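You operate a simulated robot arm through the tools that you are given. There is no shell and no other tool. Be economical: measure what you need, move in short steps, check, and stop when the job is done.

The job below is to be done with a simulated robot arm. You get a single attempt, and the scene is never put back.

Task
Fetch the bottle that says "Cream Cleaner" from the drawer table and stand it on the brewing table. Take the tea basket on the drawer table and put it away on the drip tray. Take the red cube from the drawer table and leave it on top of the carton there. Take the green paddle and put it on the board. Put the paper towels on the long table away on the shelf under the sink. Put two of the sponges from the long table on the top of the warm cabinet. Pull the table drawer open. Do these in any order. Set down upright: what you pick out, tea basket.

The check looks at the end state, three seconds after you hand in, the way a careful person would. Anything else that was tipped, shoved, dropped, spilled or broken makes it a failure. Flat cloth is picked up by pressing the open fingertips on it (5 to 10 N) and closing them slowly along it; thin cloth reads only 2 to 8 mm in the jaws.

Robot
A 6-joint arm with a four-finger gripper on a trunk, on a base that drives. Base frame: it is fixed to the floor where the robot stands at the start and does not move with it; the origin is under the middle of the robot, x ahead of it, y to its left, z up. Readings come in mm, rad, newtons and seconds.
Its first joint turns from -2.897 to 2.897 rad. Places, roughly: board (13x24x1 cm) [200, 4400, 900]; brewing table [600, 1500, 900]; carton [1000, -250, 1000]; cream cleaner, square bottle [750, -250, 1000]; cube [750, -250, 1000]; drip tray (33x17 cm) [660, 500, 880]; paper towels (9x6x2 cm) [-1300, 4200, 900]; shelf under the sink (17x88 cm) [-820, -1020, 300]; sponge (6x9x3 cm) [-2600, 4600, 900]; sponge (9x6x4 cm) [-1800, 4500, 900]; table drawer [700, -1000, 700]; tea basket [1000, -750, 1000]; top of the warm cabinet [-1300, 4500, 1300]. Payload 3.67 kg.
The TCP is the grasp point between the finger pads, 28 mm short of the fingertips. In the tool frame z runs along the fingers and y along their closing line. The gripper opens to 112 mm. The gripper's body begins 73 mm behind the TCP.
Orientation is told as [roll, pitch, yaw] about the base's x, y, z axes, in that order, counted from this pose: with the fingers straight down and closing along the base's y, the tool's x points along the base's -x, its y along +y and its z along -z.

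Tools
- The arm moves only by the tool move_arm. Its argument "deltas" is a list of rows, each a list of 3 entries, a list of its own where there are three numbers: the turn, a rotation vector about the tool's x, y, z in rad, then the shift along the tool's x, y, z in mm, then the gripper command, from -1 (fully open) to 1 (shut), values between in proportion. In form: [[[rx, ry, rz], [x, y, z], jaw], ...]. A call has 1 to 12 rows; each row is the pose to reach, as a shift and turn from the pose commanded when the call began, along the tool's axes at that moment. Each row takes 0.2 s and may step no farther than 50 mm and 0.15 rad from the row before; otherwise, or with a gripper value out of range, the whole call is refused. A pose out of reach is approached as far as the arm can. The call stops where the force on the tool passes 40 N (or 10 N more than at its start, if that is more) or the arm is blocked; 0.2 s more then pass. Each finger halts on what it meets, pressing with about 44 N; the grip force reading is that of the motor and also rises with nothing between the fingers. The clock runs only during rows and for 0.2 s after the last one: add rows that repeat a pose to give the fingers time. The reply holds the time, the measured pose of the TCP, the force on the tool along the base axes, the opening and the grip force, in the units named above and with some noise, with the torque about the TCP (base axes, N m) and any sound that the robot's microphone picked up.
- Cameras (640 x 400 px; columns grow to the right, rows downward): "scene" is now at [60, 140.4, 1314.8]; the picture's right is [-0.88, -0.48, 0.00], its down [-0.33, 0.61, -0.72] and it looks along [0.34, -0.63, -0.69] (base axes); focal length 214 px, centre (320, 200). "wrist" rides on the gripper at [60, -18, -104] in the tool frame; the picture's right is [0.29, 0.96, 0.00], its down [-0.80, 0.24, -0.55] and it looks along [-0.53, 0.16, 0.83] (tool axes); focal length 234 px, centre (320, 200). There is no depth. A picture from a camera that has moved, and an enlarged one, comes with that camera's place and axes in the base frame and with its lens.
- capture(camera): a new picture of that camera. The clock stands still meanwhile.
- drive_base(legs): drives the robot by 1 to 6 legs, each [ahead, left, turn to the left] in mm, mm and rad, along the robot's own axes; the way and the turn of a leg run together, so that a leg with both is an arc; at most 1500 mm and 3.142 rad a leg. The arm and the cameras ride along, it lands a little off, and it stops where it bumps. It gives what a move gives.
- head_to(pan, tilt): turns the head with the scene camera to pan (to the left, within 2.496 rad either way) and tilt (down, from -0.506 to 1.204), counted from straight ahead of the robot. It gives what a move gives.
- inspect(camera, box): a new picture of the part [left, top, right, bottom] of that camera's present view, enlarged. The clock stands still meanwhile.
- finish_job(): hands the job in; it is judged then, once.

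Work in short steps. Places have to be worked out from the pictures, the camera data and where the tool is seen: move nearer, look again, correct. Check each grasp and each placing, and mend what went wrong. You have 217 turns and 202 pictures in all, those below and enlarged ones among them. Open the gripper and draw the arm clear of the work before you hand the job in, unless the task says otherwise; then end with one line.

The tools are called after "Request:" as name(argument=value, ...) on one line, values as JSON. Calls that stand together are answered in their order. move_arm: Moves the arm, as the interface text tells. Its arguments: {"type":"object","properties":{"deltas":{"type":"array","items":{"type":"array"}}},"required":["deltas"]} The other tools are called the same way: drive_base (legs) drives the base; head_to (pan, tilt) turns the head that bears the scene camera; capture (camera) takes a picture; inspect (camera, box) takes an enlarged picture of a part of a camera's view; finish_job () hands the job in.

At the start:

```text
t: 0.0
position: [382.5, -436.9, 1147.5]
tool_rot: [0.001, -0.001, 0.001]
ft_force: [0.0, -1.6, -0.8]
torque: [0.03, -0.01, -0.01]
width: 112.0
finger_force: 0.0
robot x, y, heading: [-0.1, -1.3, 0.001]
head pan, tilt: [-1.073, 0.766]
```

scene: 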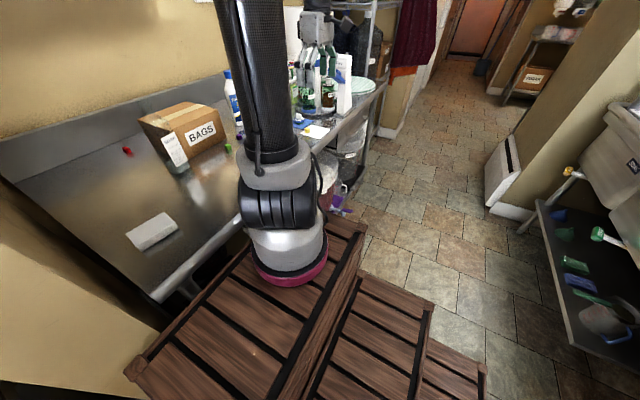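
wrist: 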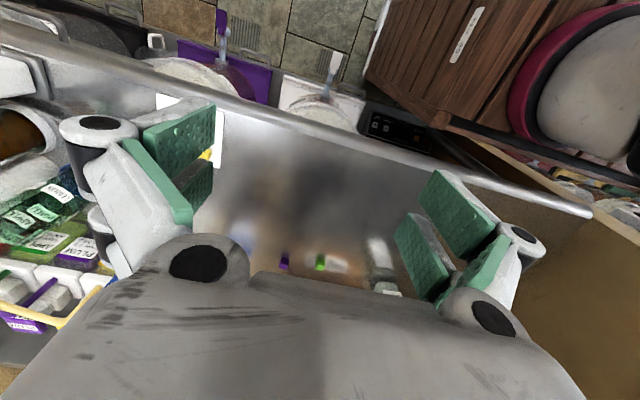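

The first picture shows the drawer table with carton, cube and bottle on the right. I look around with the head first.

Request:
inspect(camera="scene", box=[80, 60, 280, 260])

Request:
head_to(pan=-0.3, tilt=0.6)

Request:
capture(camera="scene")

```text
2.00 times, centred on (180, 160) of scene
camera zoom: at [60.0, 140.4, 1314.8], right [-0.88, -0.48, 0.0], down [-0.33, 0.61, -0.72], along [0.34, -0.63, -0.69], focal length 429 px, centre (600, 280)
```

zoom: 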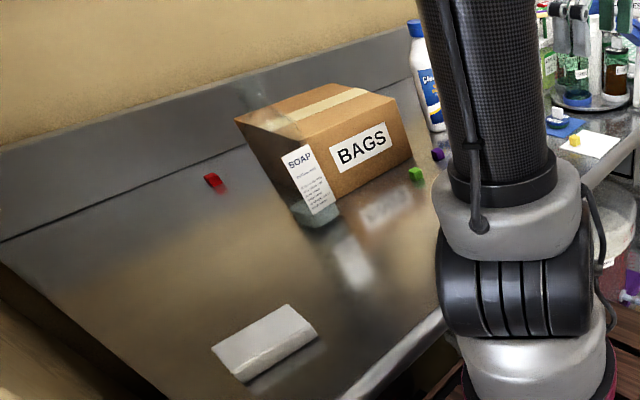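

```text
t: 1.1
position: [382.4, -437.5, 1148.2]
tool_rot: [0.002, 0.0, 0.0]
ft_force: [1.7, 0.3, -0.6]
torque: [-0.01, -0.01, 0.0]
width: 111.9
finger_force: 0.0
robot x, y, heading: [1.0, 3.6, -0.001]
head pan, tilt: [-0.3, 0.6]
```

```text
198 pictures are left
camera scene: at [105.1, 186.4, 1329.0], right [-0.3, -0.95, 0.0], down [-0.54, 0.17, -0.82], along [0.79, -0.24, -0.57], focal length 214 px, centre (320, 200)
```

scene: 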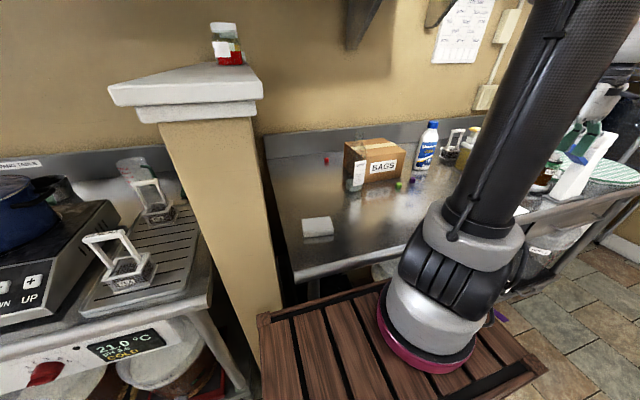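

I keep looking around to learn the room's layout.

Request:
head_to(pan=0.6, tilt=0.5)

Request:
capture(camera="scene")

Request:
head_to(pan=1.7, tilt=0.4)

Request:
capture(camera="scene")

Request:
head_to(pan=2.49, tilt=0.4)

Request:
capture(camera="scene")

Request:
head_to(pan=-2.2, tilt=0.6)

Request:
capture(camera="scene")

```text
t: 2.3
position: [382.4, -439.4, 1147.1]
tool_rot: [0.0, 0.0, 0.001]
ft_force: [-0.8, 0.4, 0.1]
torque: [-0.04, -0.01, 0.01]
width: 112.1
finger_force: 0.0
robot x, y, heading: [1.3, 0.1, 0.007]
head pan, tilt: [0.6, 0.499]
```

```text
197 pictures are left
camera scene: at [95.8, 264.0, 1338.1], right [0.56, -0.83, 0.0], down [-0.4, -0.27, -0.88], along [0.72, 0.5, -0.48], focal length 214 px, centre (320, 200)
```

scene: 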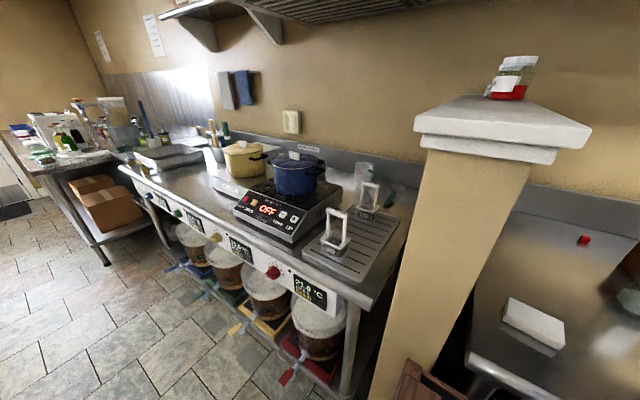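

```text
t: 3.6
position: [382.2, -437.8, 1148.1]
tool_rot: [0.001, 0.0, 0.001]
ft_force: [0.3, 0.2, 0.8]
torque: [-0.01, 0.02, 0.01]
width: 111.8
finger_force: 0.2
robot x, y, heading: [1.9, -2.1, -0.001]
head pan, tilt: [1.7, 0.4]
```

```text
196 pictures are left
camera scene: at [8.8, 304.5, 1347.2], right [0.99, 0.13, 0.0], down [0.05, -0.39, -0.92], along [-0.12, 0.91, -0.39], focal length 214 px, centre (320, 200)
```

scene: 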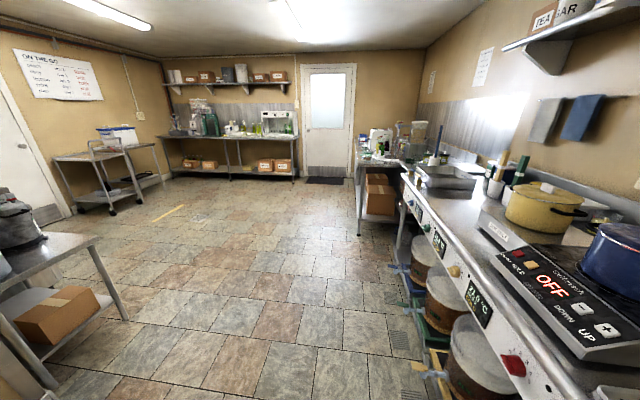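

```text
t: 4.8
position: [383.9, -437.7, 1146.7]
tool_rot: [0.0, 0.001, 0.002]
ft_force: [-0.9, 0.2, -0.1]
torque: [-0.01, -0.02, -0.03]
width: 111.9
finger_force: 0.1
robot x, y, heading: [-1.3, 0.0, 0.001]
head pan, tilt: [2.491, 0.4]
```

```text
195 pictures are left
camera scene: at [-52.9, 268.8, 1347.2], right [0.61, 0.8, 0.0], down [0.31, -0.24, -0.92], along [-0.73, 0.56, -0.39], focal length 214 px, centre (320, 200)
```

scene: 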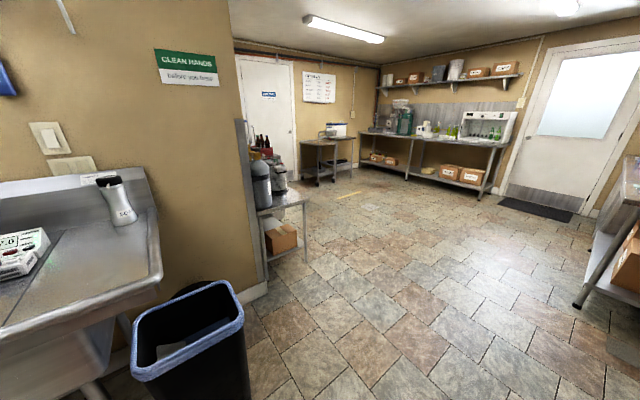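

```text
t: 8.5
position: [383.3, -438.3, 1148.8]
tool_rot: [0.001, -0.002, 0.001]
ft_force: [-0.4, -0.1, 0.1]
torque: [0.01, -0.03, 0.01]
width: 112.2
finger_force: 0.0
robot x, y, heading: [0.8, -2.5, -0.0]
head pan, tilt: [-2.201, 0.6]
```

```text
194 pictures are left
camera scene: at [-31.4, 141.2, 1329.0], right [-0.81, 0.59, 0.0], down [0.33, 0.46, -0.83], along [-0.49, -0.67, -0.56], focal length 214 px, centre (320, 200)
```

scene: 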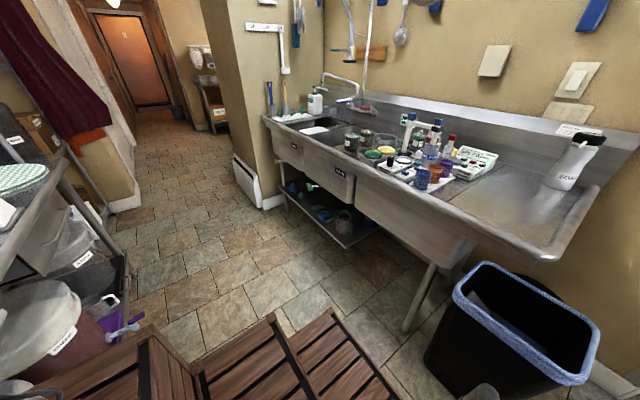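

I look steeply down around the robot to learn what the wooden steps are and where the base ends.

Request:
head_to(pan=-1.2, tilt=1.2)

Request:
capture(camera="scene")

Request:
head_to(pan=0.4, tilt=1.2)

Request:
capture(camera="scene")

Request:
head_to(pan=2.4, tilt=1.2)

Request:
capture(camera="scene")

```text
t: 9.8
position: [383.4, -436.5, 1149.2]
tool_rot: [-0.001, -0.001, -0.001]
ft_force: [-0.3, 0.4, -0.9]
torque: [0.01, -0.01, 0.04]
width: 112.1
finger_force: 0.1
robot x, y, heading: [1.9, 0.6, 0.0]
head pan, tilt: [-1.201, 1.201]
```

```text
193 pictures are left
camera scene: at [40.9, 160.4, 1284.4], right [-0.93, -0.36, 0.0], down [-0.34, 0.87, -0.36], along [0.13, -0.34, -0.93], focal length 214 px, centre (320, 200)
```

scene: 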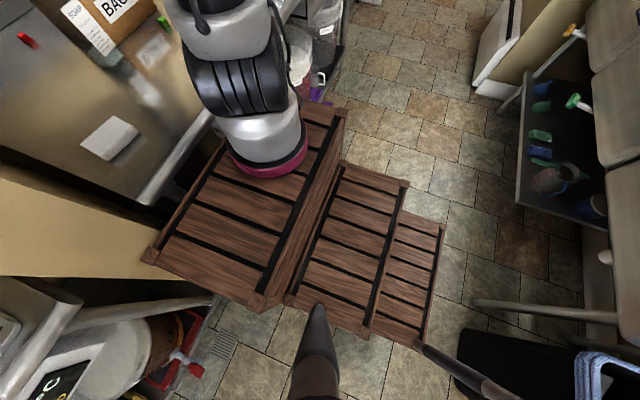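

```text
t: 11.4
position: [382.2, -438.1, 1148.8]
tool_rot: [0.0, 0.0, -0.002]
ft_force: [0.3, 0.3, 0.5]
torque: [0.0, 0.0, 0.0]
width: 111.8
finger_force: 0.0
robot x, y, heading: [-0.1, -0.1, -0.0]
head pan, tilt: [0.4, 1.201]
```

```text
192 pictures are left
camera scene: at [72.2, 234.3, 1284.4], right [0.39, -0.92, 0.0], down [-0.86, -0.36, -0.36], along [0.33, 0.14, -0.93], focal length 214 px, centre (320, 200)
```

scene: 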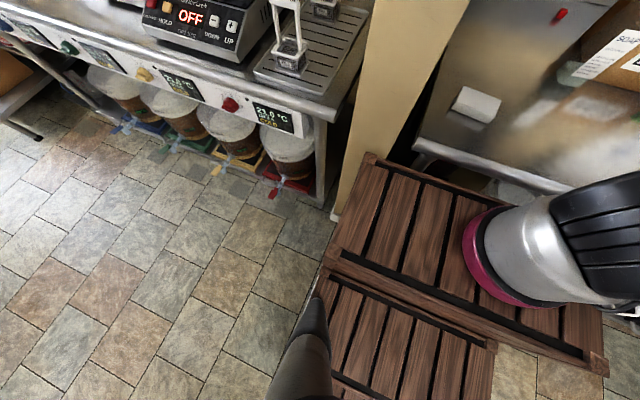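

```text
t: 13.4
position: [382.7, -438.1, 1146.5]
tool_rot: [-0.001, 0.001, 0.0]
ft_force: [-0.7, 0.7, 0.0]
torque: [-0.04, 0.02, 0.03]
width: 112.1
finger_force: 0.1
robot x, y, heading: [-0.5, 2.6, -0.001]
head pan, tilt: [2.4, 1.201]
```

```text
191 pictures are left
camera scene: at [-20.5, 250.4, 1284.4], right [0.68, 0.74, 0.0], down [0.69, -0.63, -0.36], along [-0.27, 0.24, -0.93], focal length 214 px, centre (320, 200)
```

scene: 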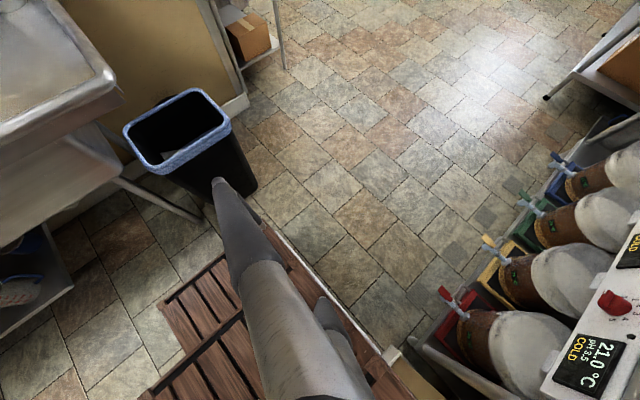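

The wooden step stool is the robot's own base, with the arm standing at about (245, 0). I now look closely at the drawer table.

Request:
head_to(pan=-0.3, tilt=0.6)

Request:
inspect(camera="scene", box=[300, 90, 460, 240])

Request:
inspect(camera="scene", box=[400, 80, 560, 200])

Request:
head_to(pan=-0.95, tilt=0.5)

Request:
capture(camera="scene")

```text
t: 15.8
position: [383.0, -439.1, 1148.4]
tool_rot: [-0.001, -0.001, -0.001]
ft_force: [-0.8, -0.3, 0.5]
torque: [-0.02, -0.04, 0.0]
width: 112.4
finger_force: 0.1
robot x, y, heading: [-1.3, 1.3, 0.0]
head pan, tilt: [-0.3, 0.6]
```

```text
2.67 times, centred on (380, 165) of scene
camera zoom: at [105.1, 186.5, 1329.0], right [-0.3, -0.96, 0.0], down [-0.54, 0.17, -0.82], along [0.79, -0.24, -0.57], focal length 572 px, centre (160, 293)
```

zoom: 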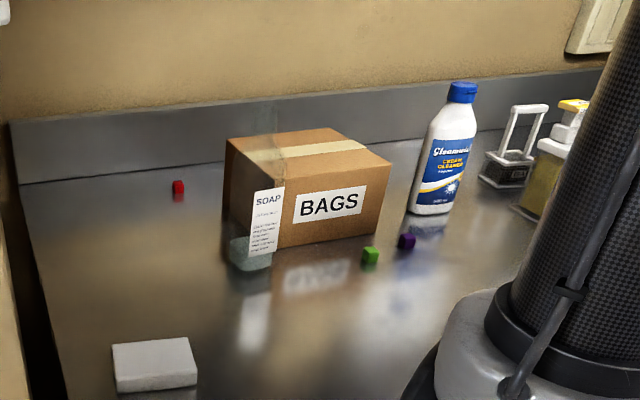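

```text
3.33 times, centred on (480, 140) of scene
camera zoom: at [105.1, 186.5, 1329.0], right [-0.3, -0.96, 0.0], down [-0.54, 0.17, -0.82], along [0.79, -0.24, -0.57], focal length 715 px, centre (-213, 400)
```

zoom: 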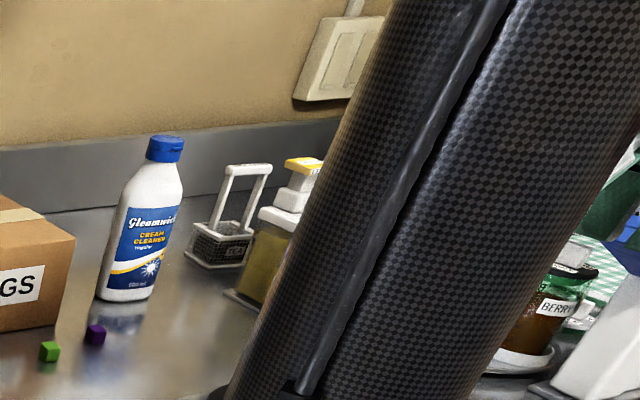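

```text
t: 16.8
position: [382.3, -438.6, 1148.2]
tool_rot: [0.0, 0.002, 0.0]
ft_force: [-0.6, -0.2, -0.8]
torque: [0.01, 0.04, 0.01]
width: 112.2
finger_force: 0.1
robot x, y, heading: [-0.0, -2.9, -0.001]
head pan, tilt: [-0.949, 0.499]
```

```text
188 pictures are left
camera scene: at [73.7, 138.7, 1338.1], right [-0.81, -0.58, 0.0], down [-0.28, 0.39, -0.88], along [0.51, -0.71, -0.48], focal length 214 px, centre (320, 200)
```

scene: 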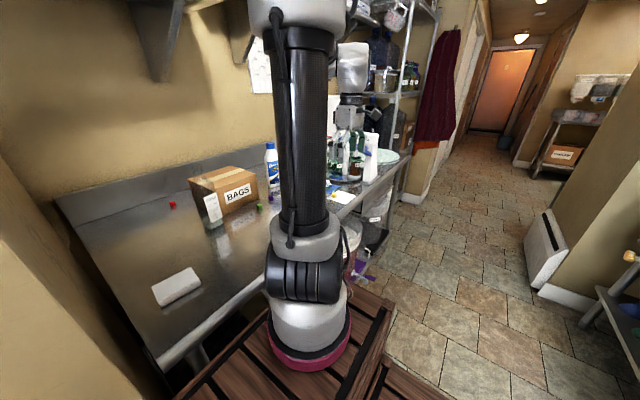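

The bottle by the carton reads "Gleamwell Cream Cleaner"; the basket with the tall handle stands to its right, and I put the red cube near (985,-115). I move the arm above the cube to look with the wrist camera.

Request:
move_arm(deltas=[[[0, 0, 0], [-40, 24, -4], -1], [[0, 0, 0], [-80, 48, -8], -1], [[0, 0, 0], [-120, 72, -12], -1], [[0, 0, 0], [-160, 96, -16], -1], [[0, 0, 0], [-200, 120, -20], -1], [[0, 0, 0], [-240, 144, -20], -1], [[0, 0, 0], [-280, 168, -20], -1], [[0, 0, 0], [-320, 192, -20], -1], [[0, 0, 0], [-360, 216, -20], -1], [[0, 0, 0], [-400, 240, -20], -1], [[0, 0, 0], [-440, 264, -20], -1], [[0, 0, 0], [-480, 288, -20], -1]])

Request:
capture(camera="wrist")

Request:
capture(camera="scene")

```text
t: 19.4
position: [863.7, -151.3, 1166.3]
tool_rot: [0.0, -0.002, -0.002]
ft_force: [-0.5, 0.4, 1.6]
torque: [0.06, -0.07, -0.03]
width: 112.1
finger_force: 0.0
robot x, y, heading: [-4.1, 0.9, 0.004]
head pan, tilt: [-0.949, 0.499]
```

```text
187 pictures are left
camera wrist: at [802.5, -169.2, 1271.0], right [-0.29, 0.96, 0.0], down [0.8, 0.24, 0.56], along [0.53, 0.16, -0.83], focal length 234 px, centre (320, 200)
```

wrist: 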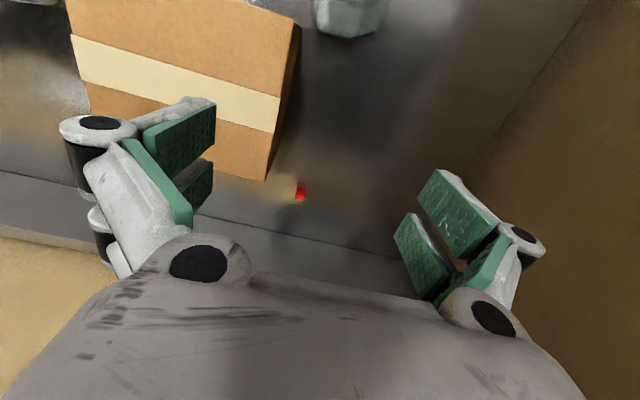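

```text
186 pictures are left
camera scene: at [73.3, 138.4, 1338.1], right [-0.81, -0.58, 0.0], down [-0.28, 0.39, -0.88], along [0.51, -0.71, -0.48], focal length 214 px, centre (320, 200)
```

scene: 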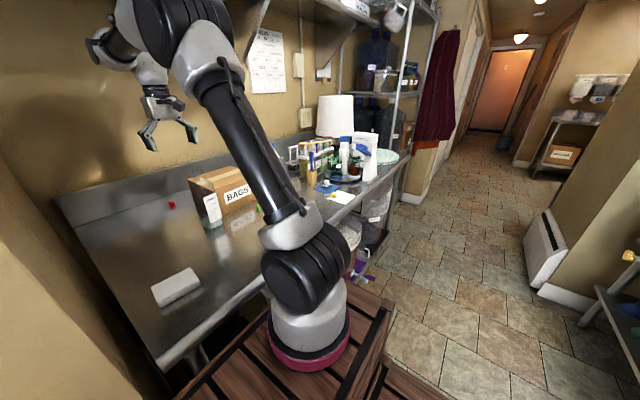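

Two views agree: cube at about (1037,-138,892), table top at z≈880, carton side at y≈-205 and about 100 high. I turn the gripper a quarter turn to keep clear of the carton and go above the cube.

Request:
move_arm(deltas=[[[0, 0, 0.1428], [-16, 1, 0], -0.2], [[0, 0, 0.2856], [-32, 2, 10], -0.2], [[0, 0, 0.4284], [-48, 3, 20], -0.2], [[0, 0, 0.5712], [-64, 5, 30], -0.2], [[0, 0, 0.714], [-80, 6, 40], -0.2], [[0, 0, 0.8568], [-96, 7, 50], -0.2], [[0, 0, 0.9996], [-112, 8, 60], -0.2], [[0, 0, 1.1424], [-128, 10, 70], -0.2], [[0, 0, 1.2852], [-144, 11, 80], -0.2], [[0, 0, 1.428], [-160, 12, 90], -0.2], [[0, 0, 1.5708], [-173, 13, 100], -0.2], [[0, 0, 1.5708], [-173, 13, 110], -0.2]])

Request:
capture(camera="wrist")

```text
t: 22.0
position: [1026.7, -137.3, 1054.0]
tool_rot: [0.0, 0.001, -1.572]
ft_force: [0.0, 0.3, 1.2]
torque: [-0.04, 0.02, 0.03]
width: 67.3
finger_force: 0.2
out of reach, approached as far as the arm can: row 10, 11, 12
robot x, y, heading: [1.0, -0.1, -0.003]
head pan, tilt: [-0.949, 0.499]
```

```text
185 pictures are left
camera wrist: at [1006.8, -77.9, 1159.5], right [0.96, 0.29, 0.0], down [0.24, -0.8, 0.55], along [0.16, -0.53, -0.83], focal length 234 px, centre (320, 200)
```

wrist: 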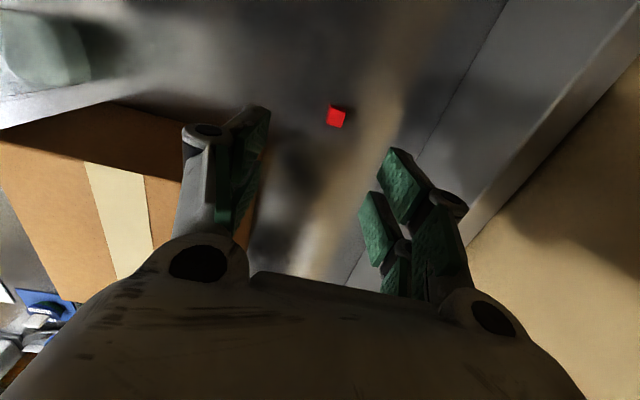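

Seen from here the cube is at about (1043,-137); the arm was near its reach limit up high. I go lower, where reach grows, and check.

Request:
move_arm(deltas=[[[0, 0, 0], [0, 0, 40], -0.2], [[0, 0, 0], [0, 0, 80], -0.2], [[0, 0, 0], [0, 4, 110], -0.2], [[0, 0, 0], [0, 8, 120], -0.2], [[0, 0, 0], [0, 8, 120], -0.2]])

Request:
capture(camera="wrist")

Request:
capture(camera="scene")

```text
t: 23.2
position: [1034.2, -136.8, 935.2]
tool_rot: [0.0, 0.001, -1.572]
ft_force: [-0.1, -0.2, 0.0]
torque: [0.01, 0.02, 0.0]
width: 67.3
finger_force: 0.2
robot x, y, heading: [2.2, 0.4, -0.002]
head pan, tilt: [-0.949, 0.499]
```

```text
184 pictures are left
camera wrist: at [1015.1, -77.4, 1039.3], right [0.96, 0.29, 0.0], down [0.24, -0.8, 0.55], along [0.16, -0.53, -0.83], focal length 234 px, centre (320, 200)
```

wrist: 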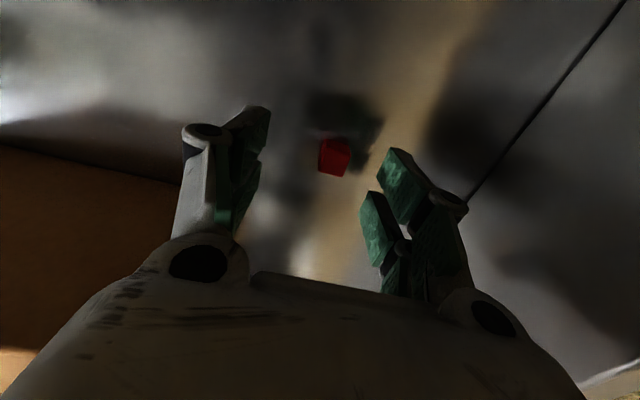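

```text
183 pictures are left
camera scene: at [73.7, 138.7, 1338.1], right [-0.81, -0.58, 0.0], down [-0.28, 0.39, -0.88], along [0.51, -0.71, -0.48], focal length 214 px, centre (320, 200)
```

scene: 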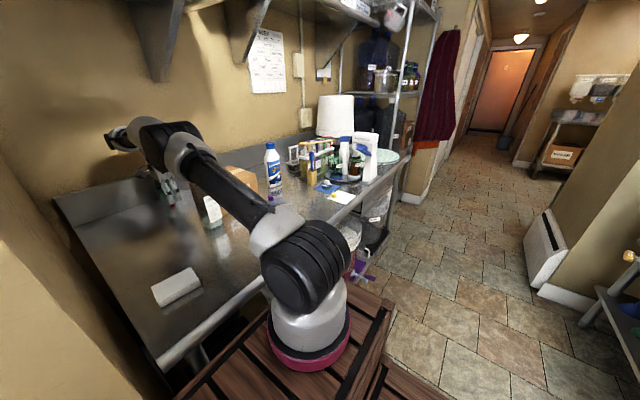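

Cube now computed at (1043,-135). The fingertips reach 28 mm below TCP, so I go down to about z=914 and close.

Request:
move_arm(deltas=[[[0, 0, 0], [2, 9, 0], -0.2], [[0, 0, 0], [2, 9, 10], -0.2], [[0, 0, 0], [2, 9, 20], -0.2], [[0, 0, 0], [2, 9, 20], -0.2]])

Request:
capture(camera="wrist")

```text
t: 24.2
position: [1043.4, -135.0, 913.7]
tool_rot: [0.0, 0.001, -1.571]
ft_force: [-0.5, -0.4, 0.0]
torque: [0.03, -0.02, 0.03]
width: 67.3
finger_force: 0.1
robot x, y, heading: [1.4, 6.1, 0.001]
head pan, tilt: [-0.949, 0.499]
```

```text
182 pictures are left
camera wrist: at [1024.1, -75.5, 1018.9], right [0.96, 0.29, 0.0], down [0.24, -0.8, 0.55], along [0.16, -0.53, -0.83], focal length 234 px, centre (320, 200)
```

wrist: 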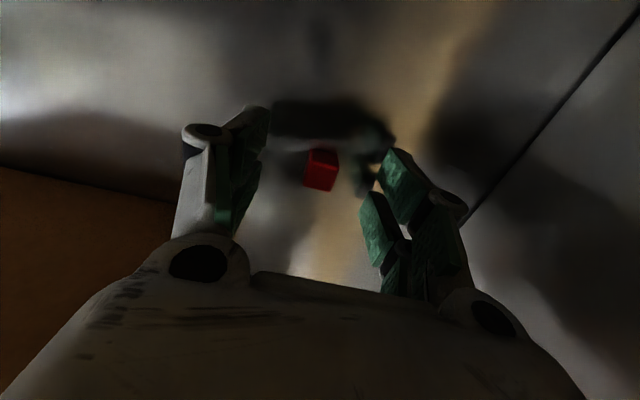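

Centred on the cube; I close.

Request:
move_arm(deltas=[[[0, 0, 0], [0, 0, 4], 0.4], [[0, 0, 0], [0, 0, 4], 0.8], [[0, 0, 0], [0, 0, 4], 1], [[0, 0, 0], [0, 0, 4], 1], [[0, 0, 0], [0, 0, 4], 1]])

```text
t: 25.4
position: [1043.9, -135.6, 911.8]
tool_rot: [-0.001, 0.001, -1.571]
ft_force: [-0.9, 0.0, -0.3]
torque: [-0.03, 0.01, 0.02]
width: 17.4
finger_force: 43.5
robot x, y, heading: [2.7, -1.2, -0.003]
head pan, tilt: [-0.949, 0.499]
```

Gripped (17 mm). I lift and pull back a little, then move over the carton.

Request:
move_arm(deltas=[[[0, 0, 0], [0, 0, -40], 1], [[0, 0, 0], [0, -10, -80], 1], [[0, 0, 0], [0, -35, -120], 1], [[0, 0, 0], [0, -60, -155], 1], [[0, 0, 0], [-20, -80, -180], 1], [[0, 0, 0], [0, -110, -190], 1]])

Request:
capture(camera="wrist")

Request:
inspect(camera="scene", box=[100, 100, 340, 260])

```text
t: 26.8
position: [934.6, -136.0, 1100.3]
tool_rot: [-0.002, 0.0, -1.572]
ft_force: [0.7, -0.7, -1.2]
torque: [-0.01, 0.07, -0.01]
width: 17.6
finger_force: 44.2
robot x, y, heading: [-1.2, -2.5, 0.0]
head pan, tilt: [-0.949, 0.499]
```

```text
181 pictures are left
camera wrist: at [915.0, -76.4, 1204.5], right [0.96, 0.29, 0.0], down [0.24, -0.8, 0.55], along [0.16, -0.53, -0.83], focal length 234 px, centre (320, 200)
```

wrist: 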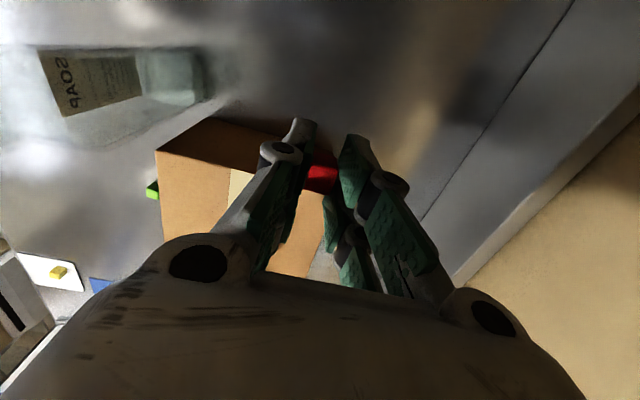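

```text
2.50 times, centred on (220, 180) of scene
camera zoom: at [74.3, 138.5, 1338.1], right [-0.81, -0.58, 0.0], down [-0.28, 0.39, -0.88], along [0.51, -0.71, -0.48], focal length 536 px, centre (570, 250)
```

zoom: 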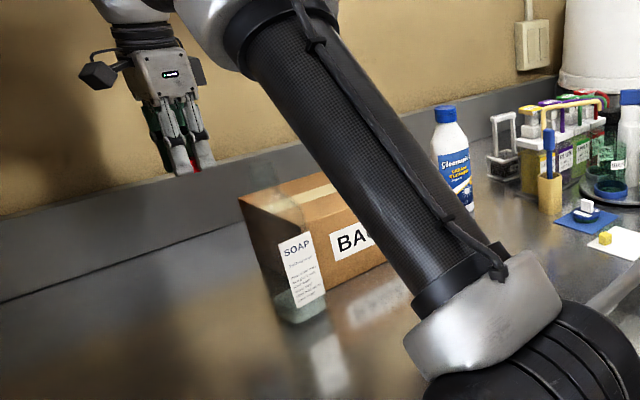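

The carton top spans about x 785–970, y -205 to -425 at z≈980. I carry the cube over its middle.

Request:
move_arm(deltas=[[[0, 0, 0], [-40, -15, 0], 1], [[0, 0, 0], [-80, -30, 0], 1], [[0, 0, 0], [-120, -45, 0], 1], [[0, 0, 0], [-160, -62, 10], 1], [[0, 0, 0], [-164, -62, 40], 1]])

Request:
capture(camera="wrist")

Request:
inspect(camera="scene", box=[100, 100, 340, 260])

```text
t: 28.0
position: [872.5, -300.6, 1059.4]
tool_rot: [0.001, 0.002, -1.568]
ft_force: [-0.7, 0.4, -0.2]
torque: [0.01, 0.0, 0.01]
width: 17.3
finger_force: 44.1
robot x, y, heading: [0.7, -3.8, -0.003]
head pan, tilt: [-0.949, 0.499]
```

```text
179 pictures are left
camera wrist: at [852.8, -240.4, 1164.4], right [0.96, 0.29, 0.0], down [0.24, -0.8, 0.55], along [0.16, -0.53, -0.83], focal length 234 px, centre (320, 200)
```

wrist: 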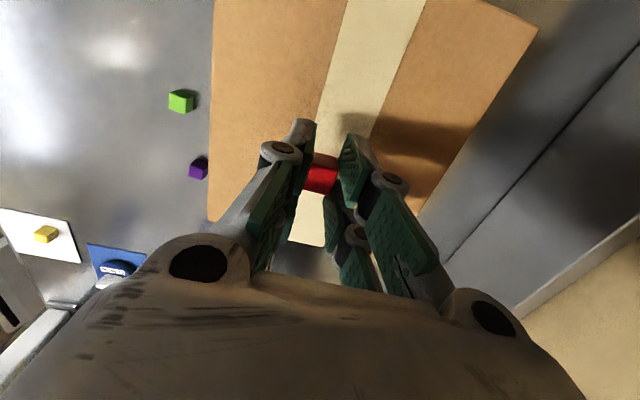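

```text
2.50 times, centred on (220, 180) of scene
camera zoom: at [73.6, 138.8, 1338.1], right [-0.81, -0.58, 0.0], down [-0.28, 0.39, -0.88], along [0.51, -0.71, -0.48], focal length 536 px, centre (570, 250)
```

zoom: 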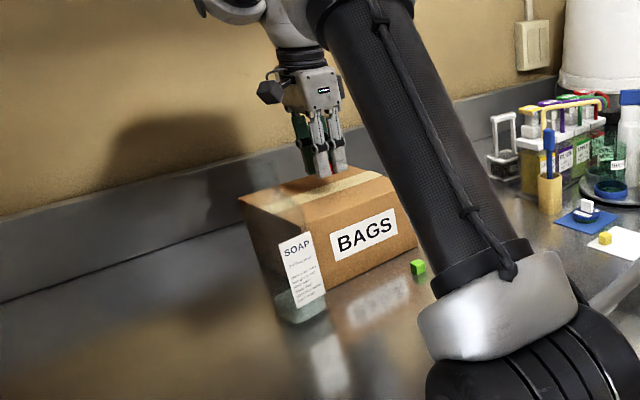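

Cube is over the middle of the carton. I lower slowly and watch the force.

Request:
move_arm(deltas=[[[0, 0, 0], [0, 0, 10], 1], [[0, 0, 0], [0, 0, 20], 1], [[0, 0, 0], [0, 0, 30], 1], [[0, 0, 0], [0, 0, 34], 1], [[0, 0, 0], [0, 0, 38], 1]])

Request:
inspect(camera="scene", box=[180, 140, 280, 220])

```text
t: 29.2
position: [873.7, -299.2, 1029.5]
tool_rot: [0.009, -0.006, -1.568]
ft_force: [-2.9, 0.8, 12.1]
torque: [0.06, 0.07, -0.01]
width: 17.2
finger_force: 44.5
robot x, y, heading: [0.1, -2.2, -0.001]
head pan, tilt: [-0.949, 0.499]
stopped in row 5: the force on the tool passed its limit at 42 N (the readings are from after the stop); the commanded pose is now the measured one
```

```text
5.00 times, centred on (230, 180) of scene
camera zoom: at [73.1, 138.9, 1338.1], right [-0.81, -0.58, 0.0], down [-0.28, 0.39, -0.88], along [0.51, -0.71, -0.48], focal length 1072 px, centre (770, 300)
```

zoom: 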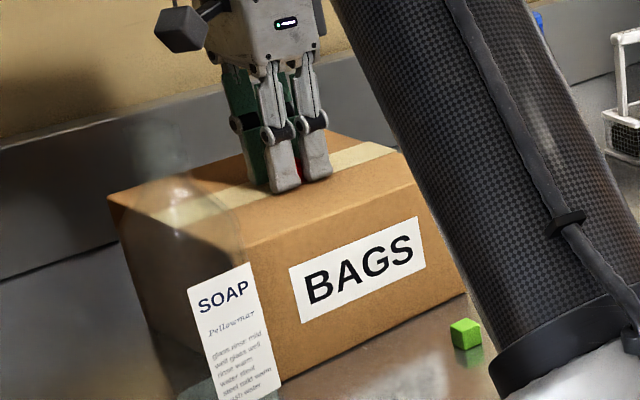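

Contact with the carton top at TCP z=1029. I open partway and then rise.

Request:
move_arm(deltas=[[[0, 0, 0], [0, 0, -2], 0.75], [[0, 0, 0], [0, 0, -2], 0.5], [[0, 0, 0], [0, 0, -2], 0.4], [[0, 0, 0], [0, 0, -40], 0.4], [[0, 0, 0], [0, 0, -90], 0.4]])

Request:
inspect(camera="scene", box=[160, 120, 280, 220])

Request:
capture(camera="wrist")

```text
t: 30.4
position: [871.5, -300.9, 1117.3]
tool_rot: [0.006, -0.003, -1.573]
ft_force: [0.7, -0.5, -0.8]
torque: [-0.02, 0.06, 0.03]
width: 33.5
finger_force: 0.0
robot x, y, heading: [-0.9, -1.7, -0.0]
head pan, tilt: [-0.949, 0.499]
```

```text
4.00 times, centred on (220, 170) of scene
camera zoom: at [74.0, 138.5, 1338.1], right [-0.81, -0.58, 0.0], down [-0.28, 0.39, -0.88], along [0.51, -0.71, -0.48], focal length 858 px, centre (720, 320)
```

zoom: 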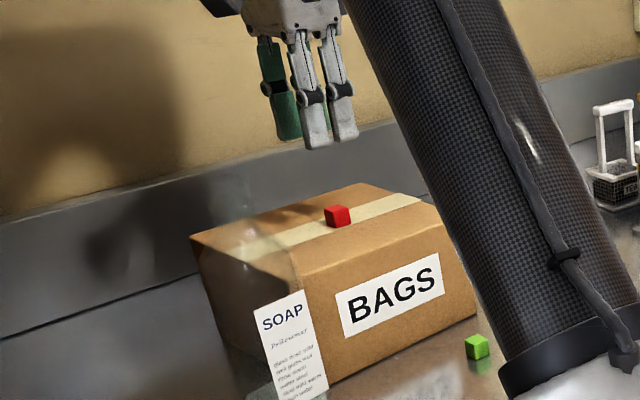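

```text
175 pictures are left
camera wrist: at [852.9, -240.2, 1222.2], right [0.96, 0.29, 0.01], down [0.24, -0.8, 0.56], along [0.17, -0.53, -0.83], focal length 234 px, centre (320, 200)
```

wrist: 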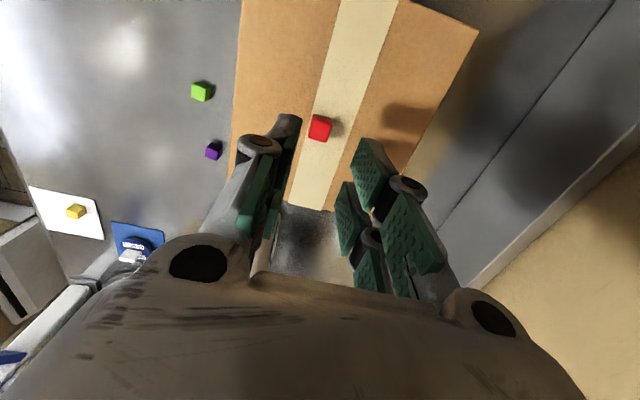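

The red cube rests on the carton. Next I view the bottle with the wrist camera from higher and further to -y.

Request:
move_arm(deltas=[[[0, 0, 0], [-20, -10, -40], -0.5], [[0, 0, 0], [-60, -20, -70], -1], [[0, 0, 0], [-100, -30, -90], -1]])

Request:
capture(camera="wrist")

Request:
head_to(pan=-0.55, tilt=0.45)

Request:
capture(camera="scene")

```text
refused: row 2 steps farther than a row can; nothing moved
```

```text
174 pictures are left
camera wrist: at [852.9, -240.2, 1222.2], right [0.96, 0.29, 0.01], down [0.24, -0.8, 0.56], along [0.17, -0.53, -0.83], focal length 234 px, centre (320, 200)
```

wrist: 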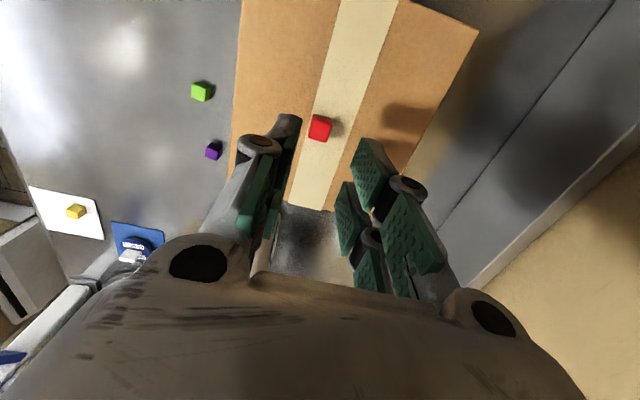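

```text
t: 31.3
position: [872.5, -300.1, 1116.8]
tool_rot: [0.006, -0.004, -1.57]
ft_force: [0.7, 0.4, 0.1]
torque: [-0.01, -0.02, 0.02]
width: 33.3
finger_force: 0.0
robot x, y, heading: [-0.8, -1.0, 0.0]
head pan, tilt: [-0.55, 0.45]
```

```text
173 pictures are left
camera scene: at [99.0, 164.5, 1342.5], right [-0.52, -0.85, 0.0], down [-0.37, 0.23, -0.9], along [0.77, -0.47, -0.44], focal length 214 px, centre (320, 200)
```

scene: 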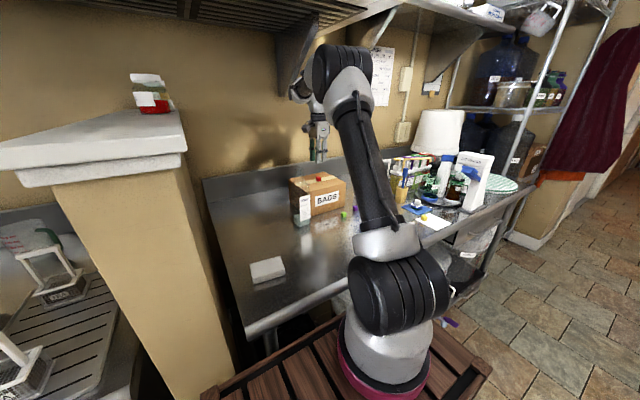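

The step was too long; I redo it in smaller rows.

Request:
move_arm(deltas=[[[0, 0, 0], [-10, -5, -40], -0.5], [[0, 0, 0], [-45, -15, -70], -1], [[0, 0, 0], [-80, -20, -90], -1], [[0, 0, 0], [-110, -30, -100], -1]])

Request:
capture(camera="wrist")

Request:
inspect(camera="scene", box=[280, 120, 500, 260])

```text
t: 32.3
position: [841.4, -407.5, 1219.2]
tool_rot: [0.009, -0.005, -1.569]
ft_force: [-0.1, -0.4, 1.0]
torque: [-0.05, 0.02, 0.0]
width: 112.1
finger_force: 0.1
robot x, y, heading: [-2.2, 3.2, -0.002]
head pan, tilt: [-0.55, 0.45]
```

```text
172 pictures are left
camera wrist: at [821.4, -348.2, 1323.9], right [0.96, 0.29, 0.01], down [0.24, -0.79, 0.56], along [0.17, -0.53, -0.83], focal length 234 px, centre (320, 200)
```

wrist: 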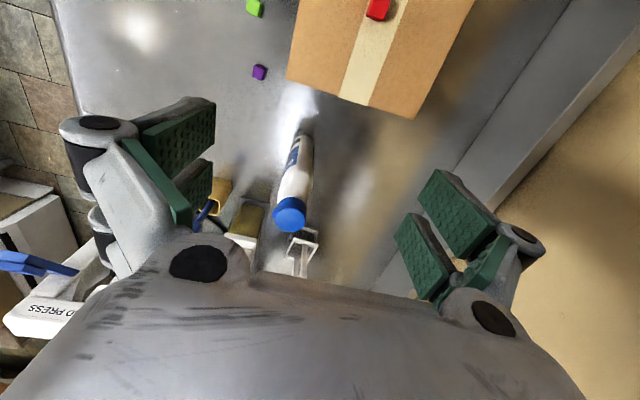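

```text
2.86 times, centred on (390, 190) of scene
camera zoom: at [99.0, 165.0, 1342.5], right [-0.52, -0.85, 0.0], down [-0.37, 0.23, -0.9], along [0.77, -0.47, -0.44], focal length 613 px, centre (120, 229)
```

zoom: 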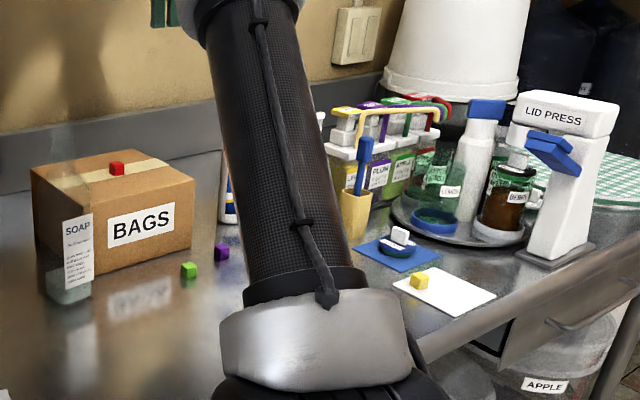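

I place the bottle at about (840,-530), cap top near z≈1088. I move above the cap and look again before going down.

Request:
move_arm(deltas=[[[0, 0, 0], [-40, 0, 0], -0.6], [[0, 0, 0], [-80, 0, 0], -0.6], [[0, 0, 0], [-122, 0, 20], -0.6], [[0, 0, 0], [-122, 0, 50], -0.6]])

Request:
capture(camera="wrist")

Request:
head_to(pan=-0.9, tilt=0.3)

Request:
capture(camera="scene")

```text
t: 33.3
position: [826.8, -523.9, 1176.1]
tool_rot: [0.008, -0.005, -1.57]
ft_force: [-0.3, 0.1, 0.7]
torque: [-0.01, -0.03, 0.02]
width: 89.6
finger_force: 0.1
out of reach, approached as far as the arm can: row 2, 3, 4
robot x, y, heading: [-0.3, -0.8, 0.001]
head pan, tilt: [-0.55, 0.45]
```

```text
170 pictures are left
camera wrist: at [807.3, -464.1, 1279.3], right [0.96, 0.29, 0.01], down [0.24, -0.8, 0.56], along [0.17, -0.53, -0.83], focal length 234 px, centre (320, 200)
```

wrist: 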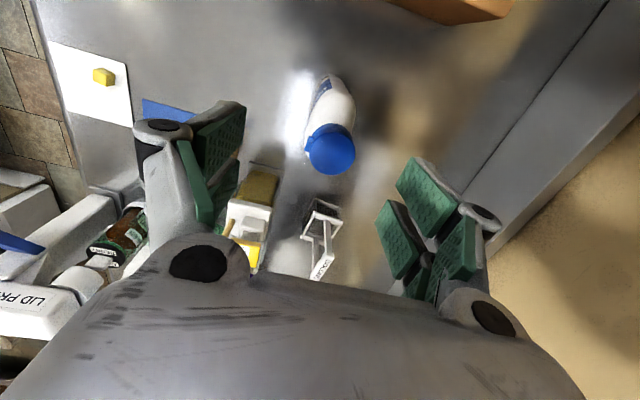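

```text
t: 34.1
position: [826.9, -523.3, 1175.2]
tool_rot: [0.007, -0.004, -1.571]
ft_force: [0.1, -0.3, 0.3]
torque: [0.02, -0.02, 0.0]
width: 89.6
finger_force: 0.0
robot x, y, heading: [-1.4, 4.4, -0.0]
head pan, tilt: [-0.901, 0.3]
```

```text
169 pictures are left
camera scene: at [78.8, 139.4, 1356.4], right [-0.78, -0.62, 0.0], down [-0.18, 0.23, -0.96], along [0.59, -0.75, -0.3], focal length 214 px, centre (320, 200)
```

scene: 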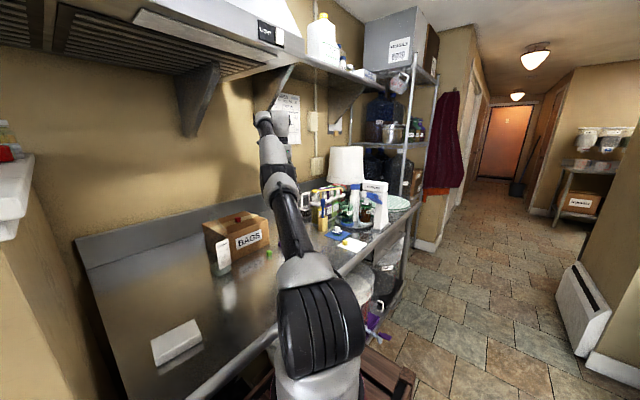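

The arm is at its reach limit here (about 790 mm from its axis at this height). I draw the arm back and drive the base 230 mm to the right for better reach.

Request:
move_arm(deltas=[[[0, 0, 0], [35, -30, -5], -0.6], [[0, 0, 0], [70, -60, -10], -0.6], [[0, 0, 0], [105, -90, -15], -0.6], [[0, 0, 0], [135, -120, -20], -0.6]])

Request:
drive_base(legs=[[-15, -230, 0]])

Request:
capture(camera="wrist")

Request:
capture(camera="scene")

```text
t: 35.1
position: [707.4, -385.5, 1185.7]
tool_rot: [0.007, -0.003, -1.571]
ft_force: [1.0, -0.6, -2.8]
torque: [0.07, 0.12, -0.02]
width: 89.9
finger_force: 0.0
out of reach, approached as far as the arm can: row 1
robot x, y, heading: [0.7, -1.2, 0.003]
head pan, tilt: [-0.901, 0.3]
```

```text
t: 36.4
position: [692.0, -506.6, 1187.9]
tool_rot: [0.007, -0.003, -1.571]
ft_force: [-0.7, 0.7, -0.4]
torque: [0.0, 0.01, 0.03]
width: 89.6
finger_force: 0.1
robot x, y, heading: [-13.9, -117.7, -0.0]
head pan, tilt: [-0.901, 0.3]
stopped in leg 1: the robot was blocked; the commanded pose is now the measured one
```

```text
168 pictures are left
camera wrist: at [672.1, -446.4, 1291.6], right [0.96, 0.29, 0.01], down [0.24, -0.8, 0.56], along [0.17, -0.53, -0.83], focal length 234 px, centre (320, 200)
```

wrist: 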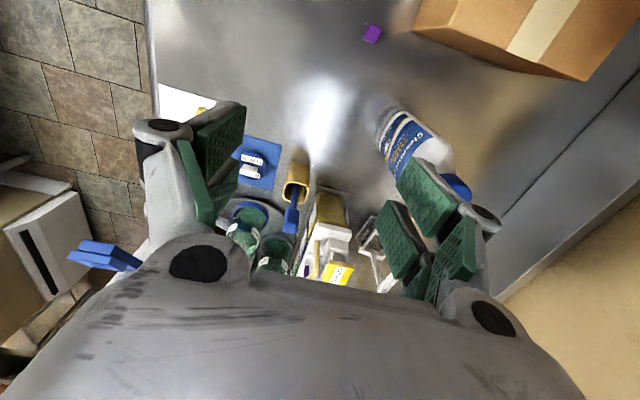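

```text
167 pictures are left
camera scene: at [65.2, 19.5, 1356.5], right [-0.78, -0.62, 0.0], down [-0.18, 0.23, -0.96], along [0.59, -0.75, -0.3], focal length 214 px, centre (320, 200)
```

scene: 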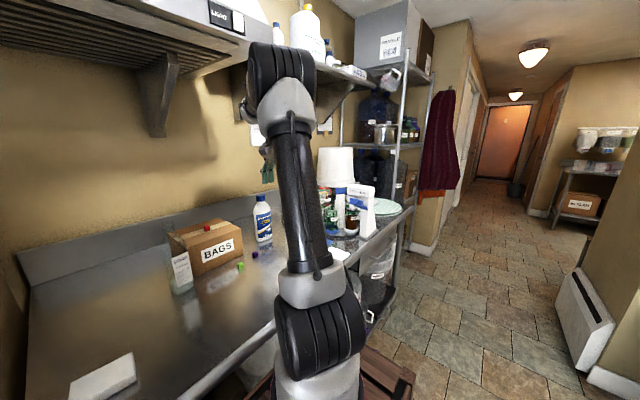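

The base was blocked after 118 mm. I look down to its right to see what it touched.

Request:
head_to(pan=-1.2, tilt=1.0)

Request:
capture(camera="scene")

```text
t: 37.5
position: [691.0, -506.3, 1188.5]
tool_rot: [0.007, -0.003, -1.572]
ft_force: [0.0, -0.4, 0.1]
torque: [-0.04, 0.0, 0.01]
width: 89.4
finger_force: 0.1
robot x, y, heading: [-12.7, -121.0, -0.007]
head pan, tilt: [-1.201, 1.0]
```

```text
166 pictures are left
camera scene: at [32.4, 27.7, 1297.0], right [-0.93, -0.36, 0.0], down [-0.3, 0.78, -0.54], along [0.19, -0.5, -0.84], focal length 214 px, centre (320, 200)
```

scene: 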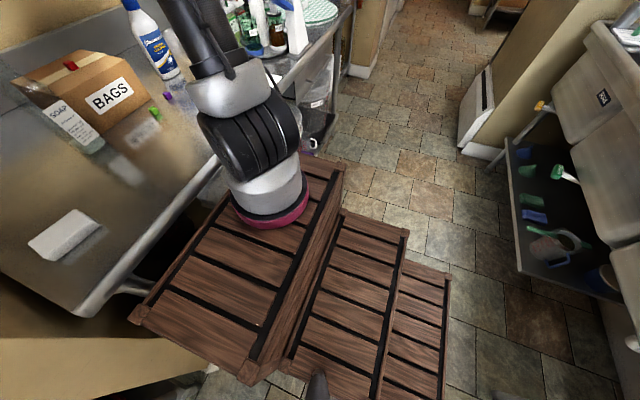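

The base met the purple tap of a barrel under the table; I stay here since the bottle is now well in reach: cap computed at (840,-522). I go above it.

Request:
move_arm(deltas=[[[0, 0, 0], [-4, 40, 0], -0.6], [[0, 0, 0], [-8, 80, 0], -0.6], [[0, 0, 0], [-12, 120, 0], -0.6], [[0, 0, 0], [-16, 149, 20], -0.6], [[0, 0, 0], [-16, 149, 50], -0.6]])

Request:
capture(camera="wrist")

Request:
head_to(pan=-0.6, tilt=0.5)

Request:
capture(camera="scene")

```text
t: 38.7
position: [840.9, -521.2, 1137.0]
tool_rot: [0.01, -0.004, -1.572]
ft_force: [0.0, -1.1, 0.6]
torque: [-0.02, -0.01, 0.0]
width: 89.6
finger_force: 0.1
robot x, y, heading: [-12.0, -117.3, 0.004]
head pan, tilt: [-1.201, 1.0]
```

```text
165 pictures are left
camera wrist: at [819.8, -461.4, 1242.5], right [0.96, 0.29, 0.01], down [0.24, -0.8, 0.56], along [0.17, -0.53, -0.83], focal length 234 px, centre (320, 200)
```

wrist: 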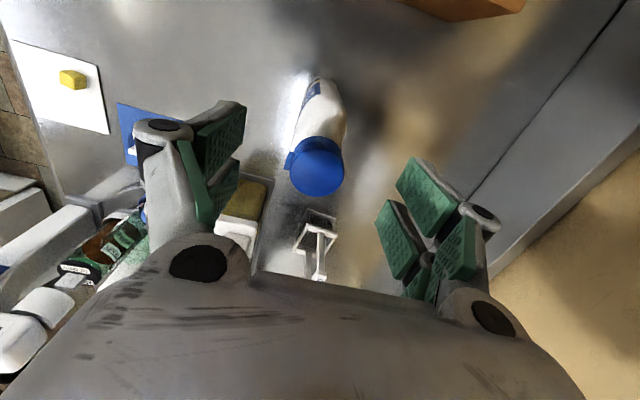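

```text
t: 39.7
position: [840.0, -521.9, 1138.3]
tool_rot: [0.007, -0.003, -1.57]
ft_force: [-0.9, 0.1, 0.1]
torque: [0.01, 0.02, 0.0]
width: 89.8
finger_force: 0.1
robot x, y, heading: [-11.9, -120.8, -0.006]
head pan, tilt: [-0.6, 0.499]
```

```text
164 pictures are left
camera scene: at [82.3, 41.1, 1338.0], right [-0.57, -0.82, 0.0], down [-0.39, 0.27, -0.88], along [0.72, -0.5, -0.48], focal length 214 px, centre (320, 200)
```

scene: 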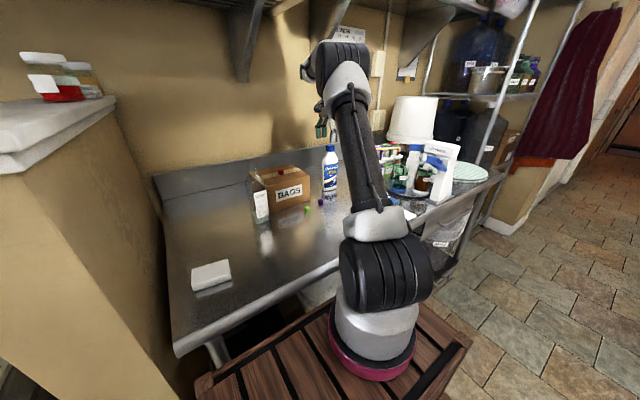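

The cap centre now reads (841,-534). I shift and lower so the pads straddle the cap.

Request:
move_arm(deltas=[[[0, 0, 0], [-12, 1, 0], -0.4], [[0, 0, 0], [-12, 1, 20], -0.4], [[0, 0, 0], [-12, 1, 40], -0.4], [[0, 0, 0], [-12, 1, 40], -0.4]])

Request:
capture(camera="wrist")

Request:
inspect(camera="scene", box=[240, 100, 400, 220])

```text
t: 40.7
position: [841.0, -534.9, 1098.5]
tool_rot: [0.009, -0.005, -1.571]
ft_force: [-0.2, -0.8, 0.0]
torque: [0.01, 0.01, 0.0]
width: 78.6
finger_force: 0.2
robot x, y, heading: [-12.5, -121.6, -0.003]
head pan, tilt: [-0.6, 0.499]
```

```text
163 pictures are left
camera wrist: at [821.7, -474.8, 1203.0], right [0.96, 0.29, 0.01], down [0.24, -0.8, 0.56], along [0.17, -0.53, -0.83], focal length 234 px, centre (320, 200)
```

wrist: 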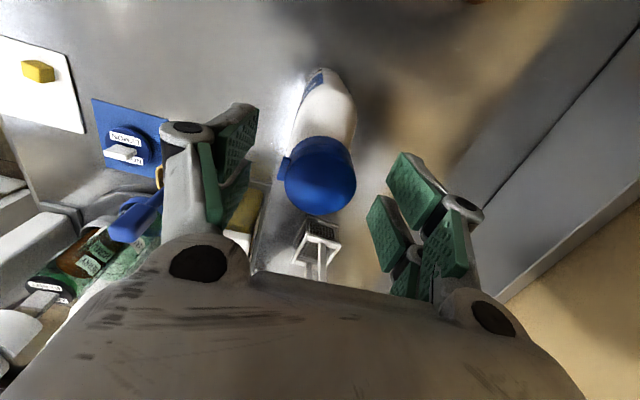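

```text
3.33 times, centred on (320, 160) of scene
camera zoom: at [82.3, 41.2, 1338.1], right [-0.57, -0.82, 0.0], down [-0.39, 0.27, -0.88], along [0.72, -0.5, -0.48], focal length 715 px, centre (320, 333)
```

zoom: 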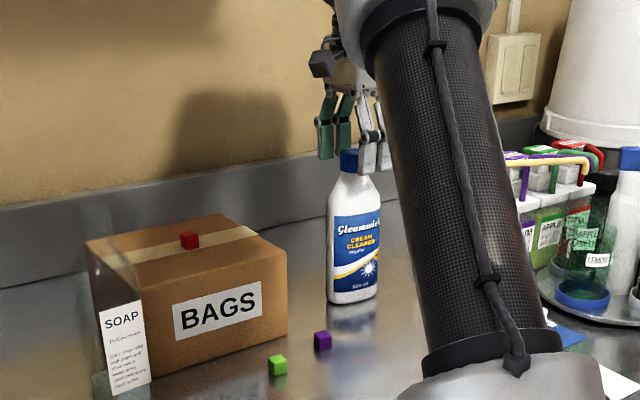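

The fingertips reach the lower rim of the cap on both sides. I go 6 mm lower and close.

Request:
move_arm(deltas=[[[0, 0, 0], [0, 0, 6], -0.2], [[0, 0, 0], [0, 0, 6], 0.2], [[0, 0, 0], [0, 0, 6], 0.5], [[0, 0, 0], [0, 0, 6], 0.8], [[0, 0, 0], [0, 0, 6], 1], [[0, 0, 0], [0, 0, 6], 1]])

Request:
inspect(camera="scene", box=[280, 100, 400, 200])

```text
t: 42.1
position: [841.7, -535.6, 1092.8]
tool_rot: [0.006, -0.003, -1.571]
ft_force: [0.1, -0.7, -0.5]
torque: [-0.07, -0.24, -0.01]
width: 41.6
finger_force: 43.2
robot x, y, heading: [-9.6, -121.5, -0.0]
head pan, tilt: [-0.6, 0.499]
```

```text
4.00 times, centred on (340, 150) of scene
camera zoom: at [82.3, 41.2, 1338.1], right [-0.57, -0.82, 0.0], down [-0.39, 0.27, -0.88], along [0.72, -0.5, -0.48], focal length 858 px, centre (240, 400)
```

zoom: 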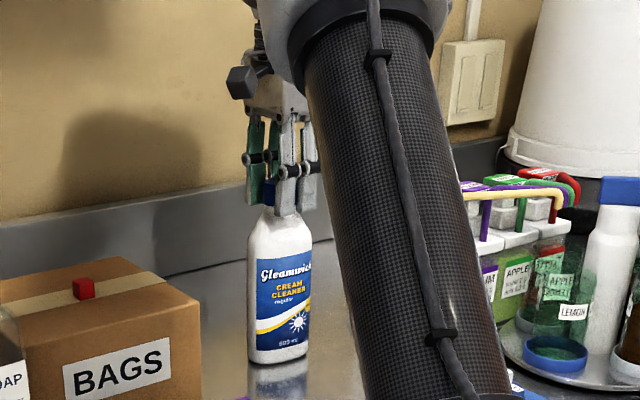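

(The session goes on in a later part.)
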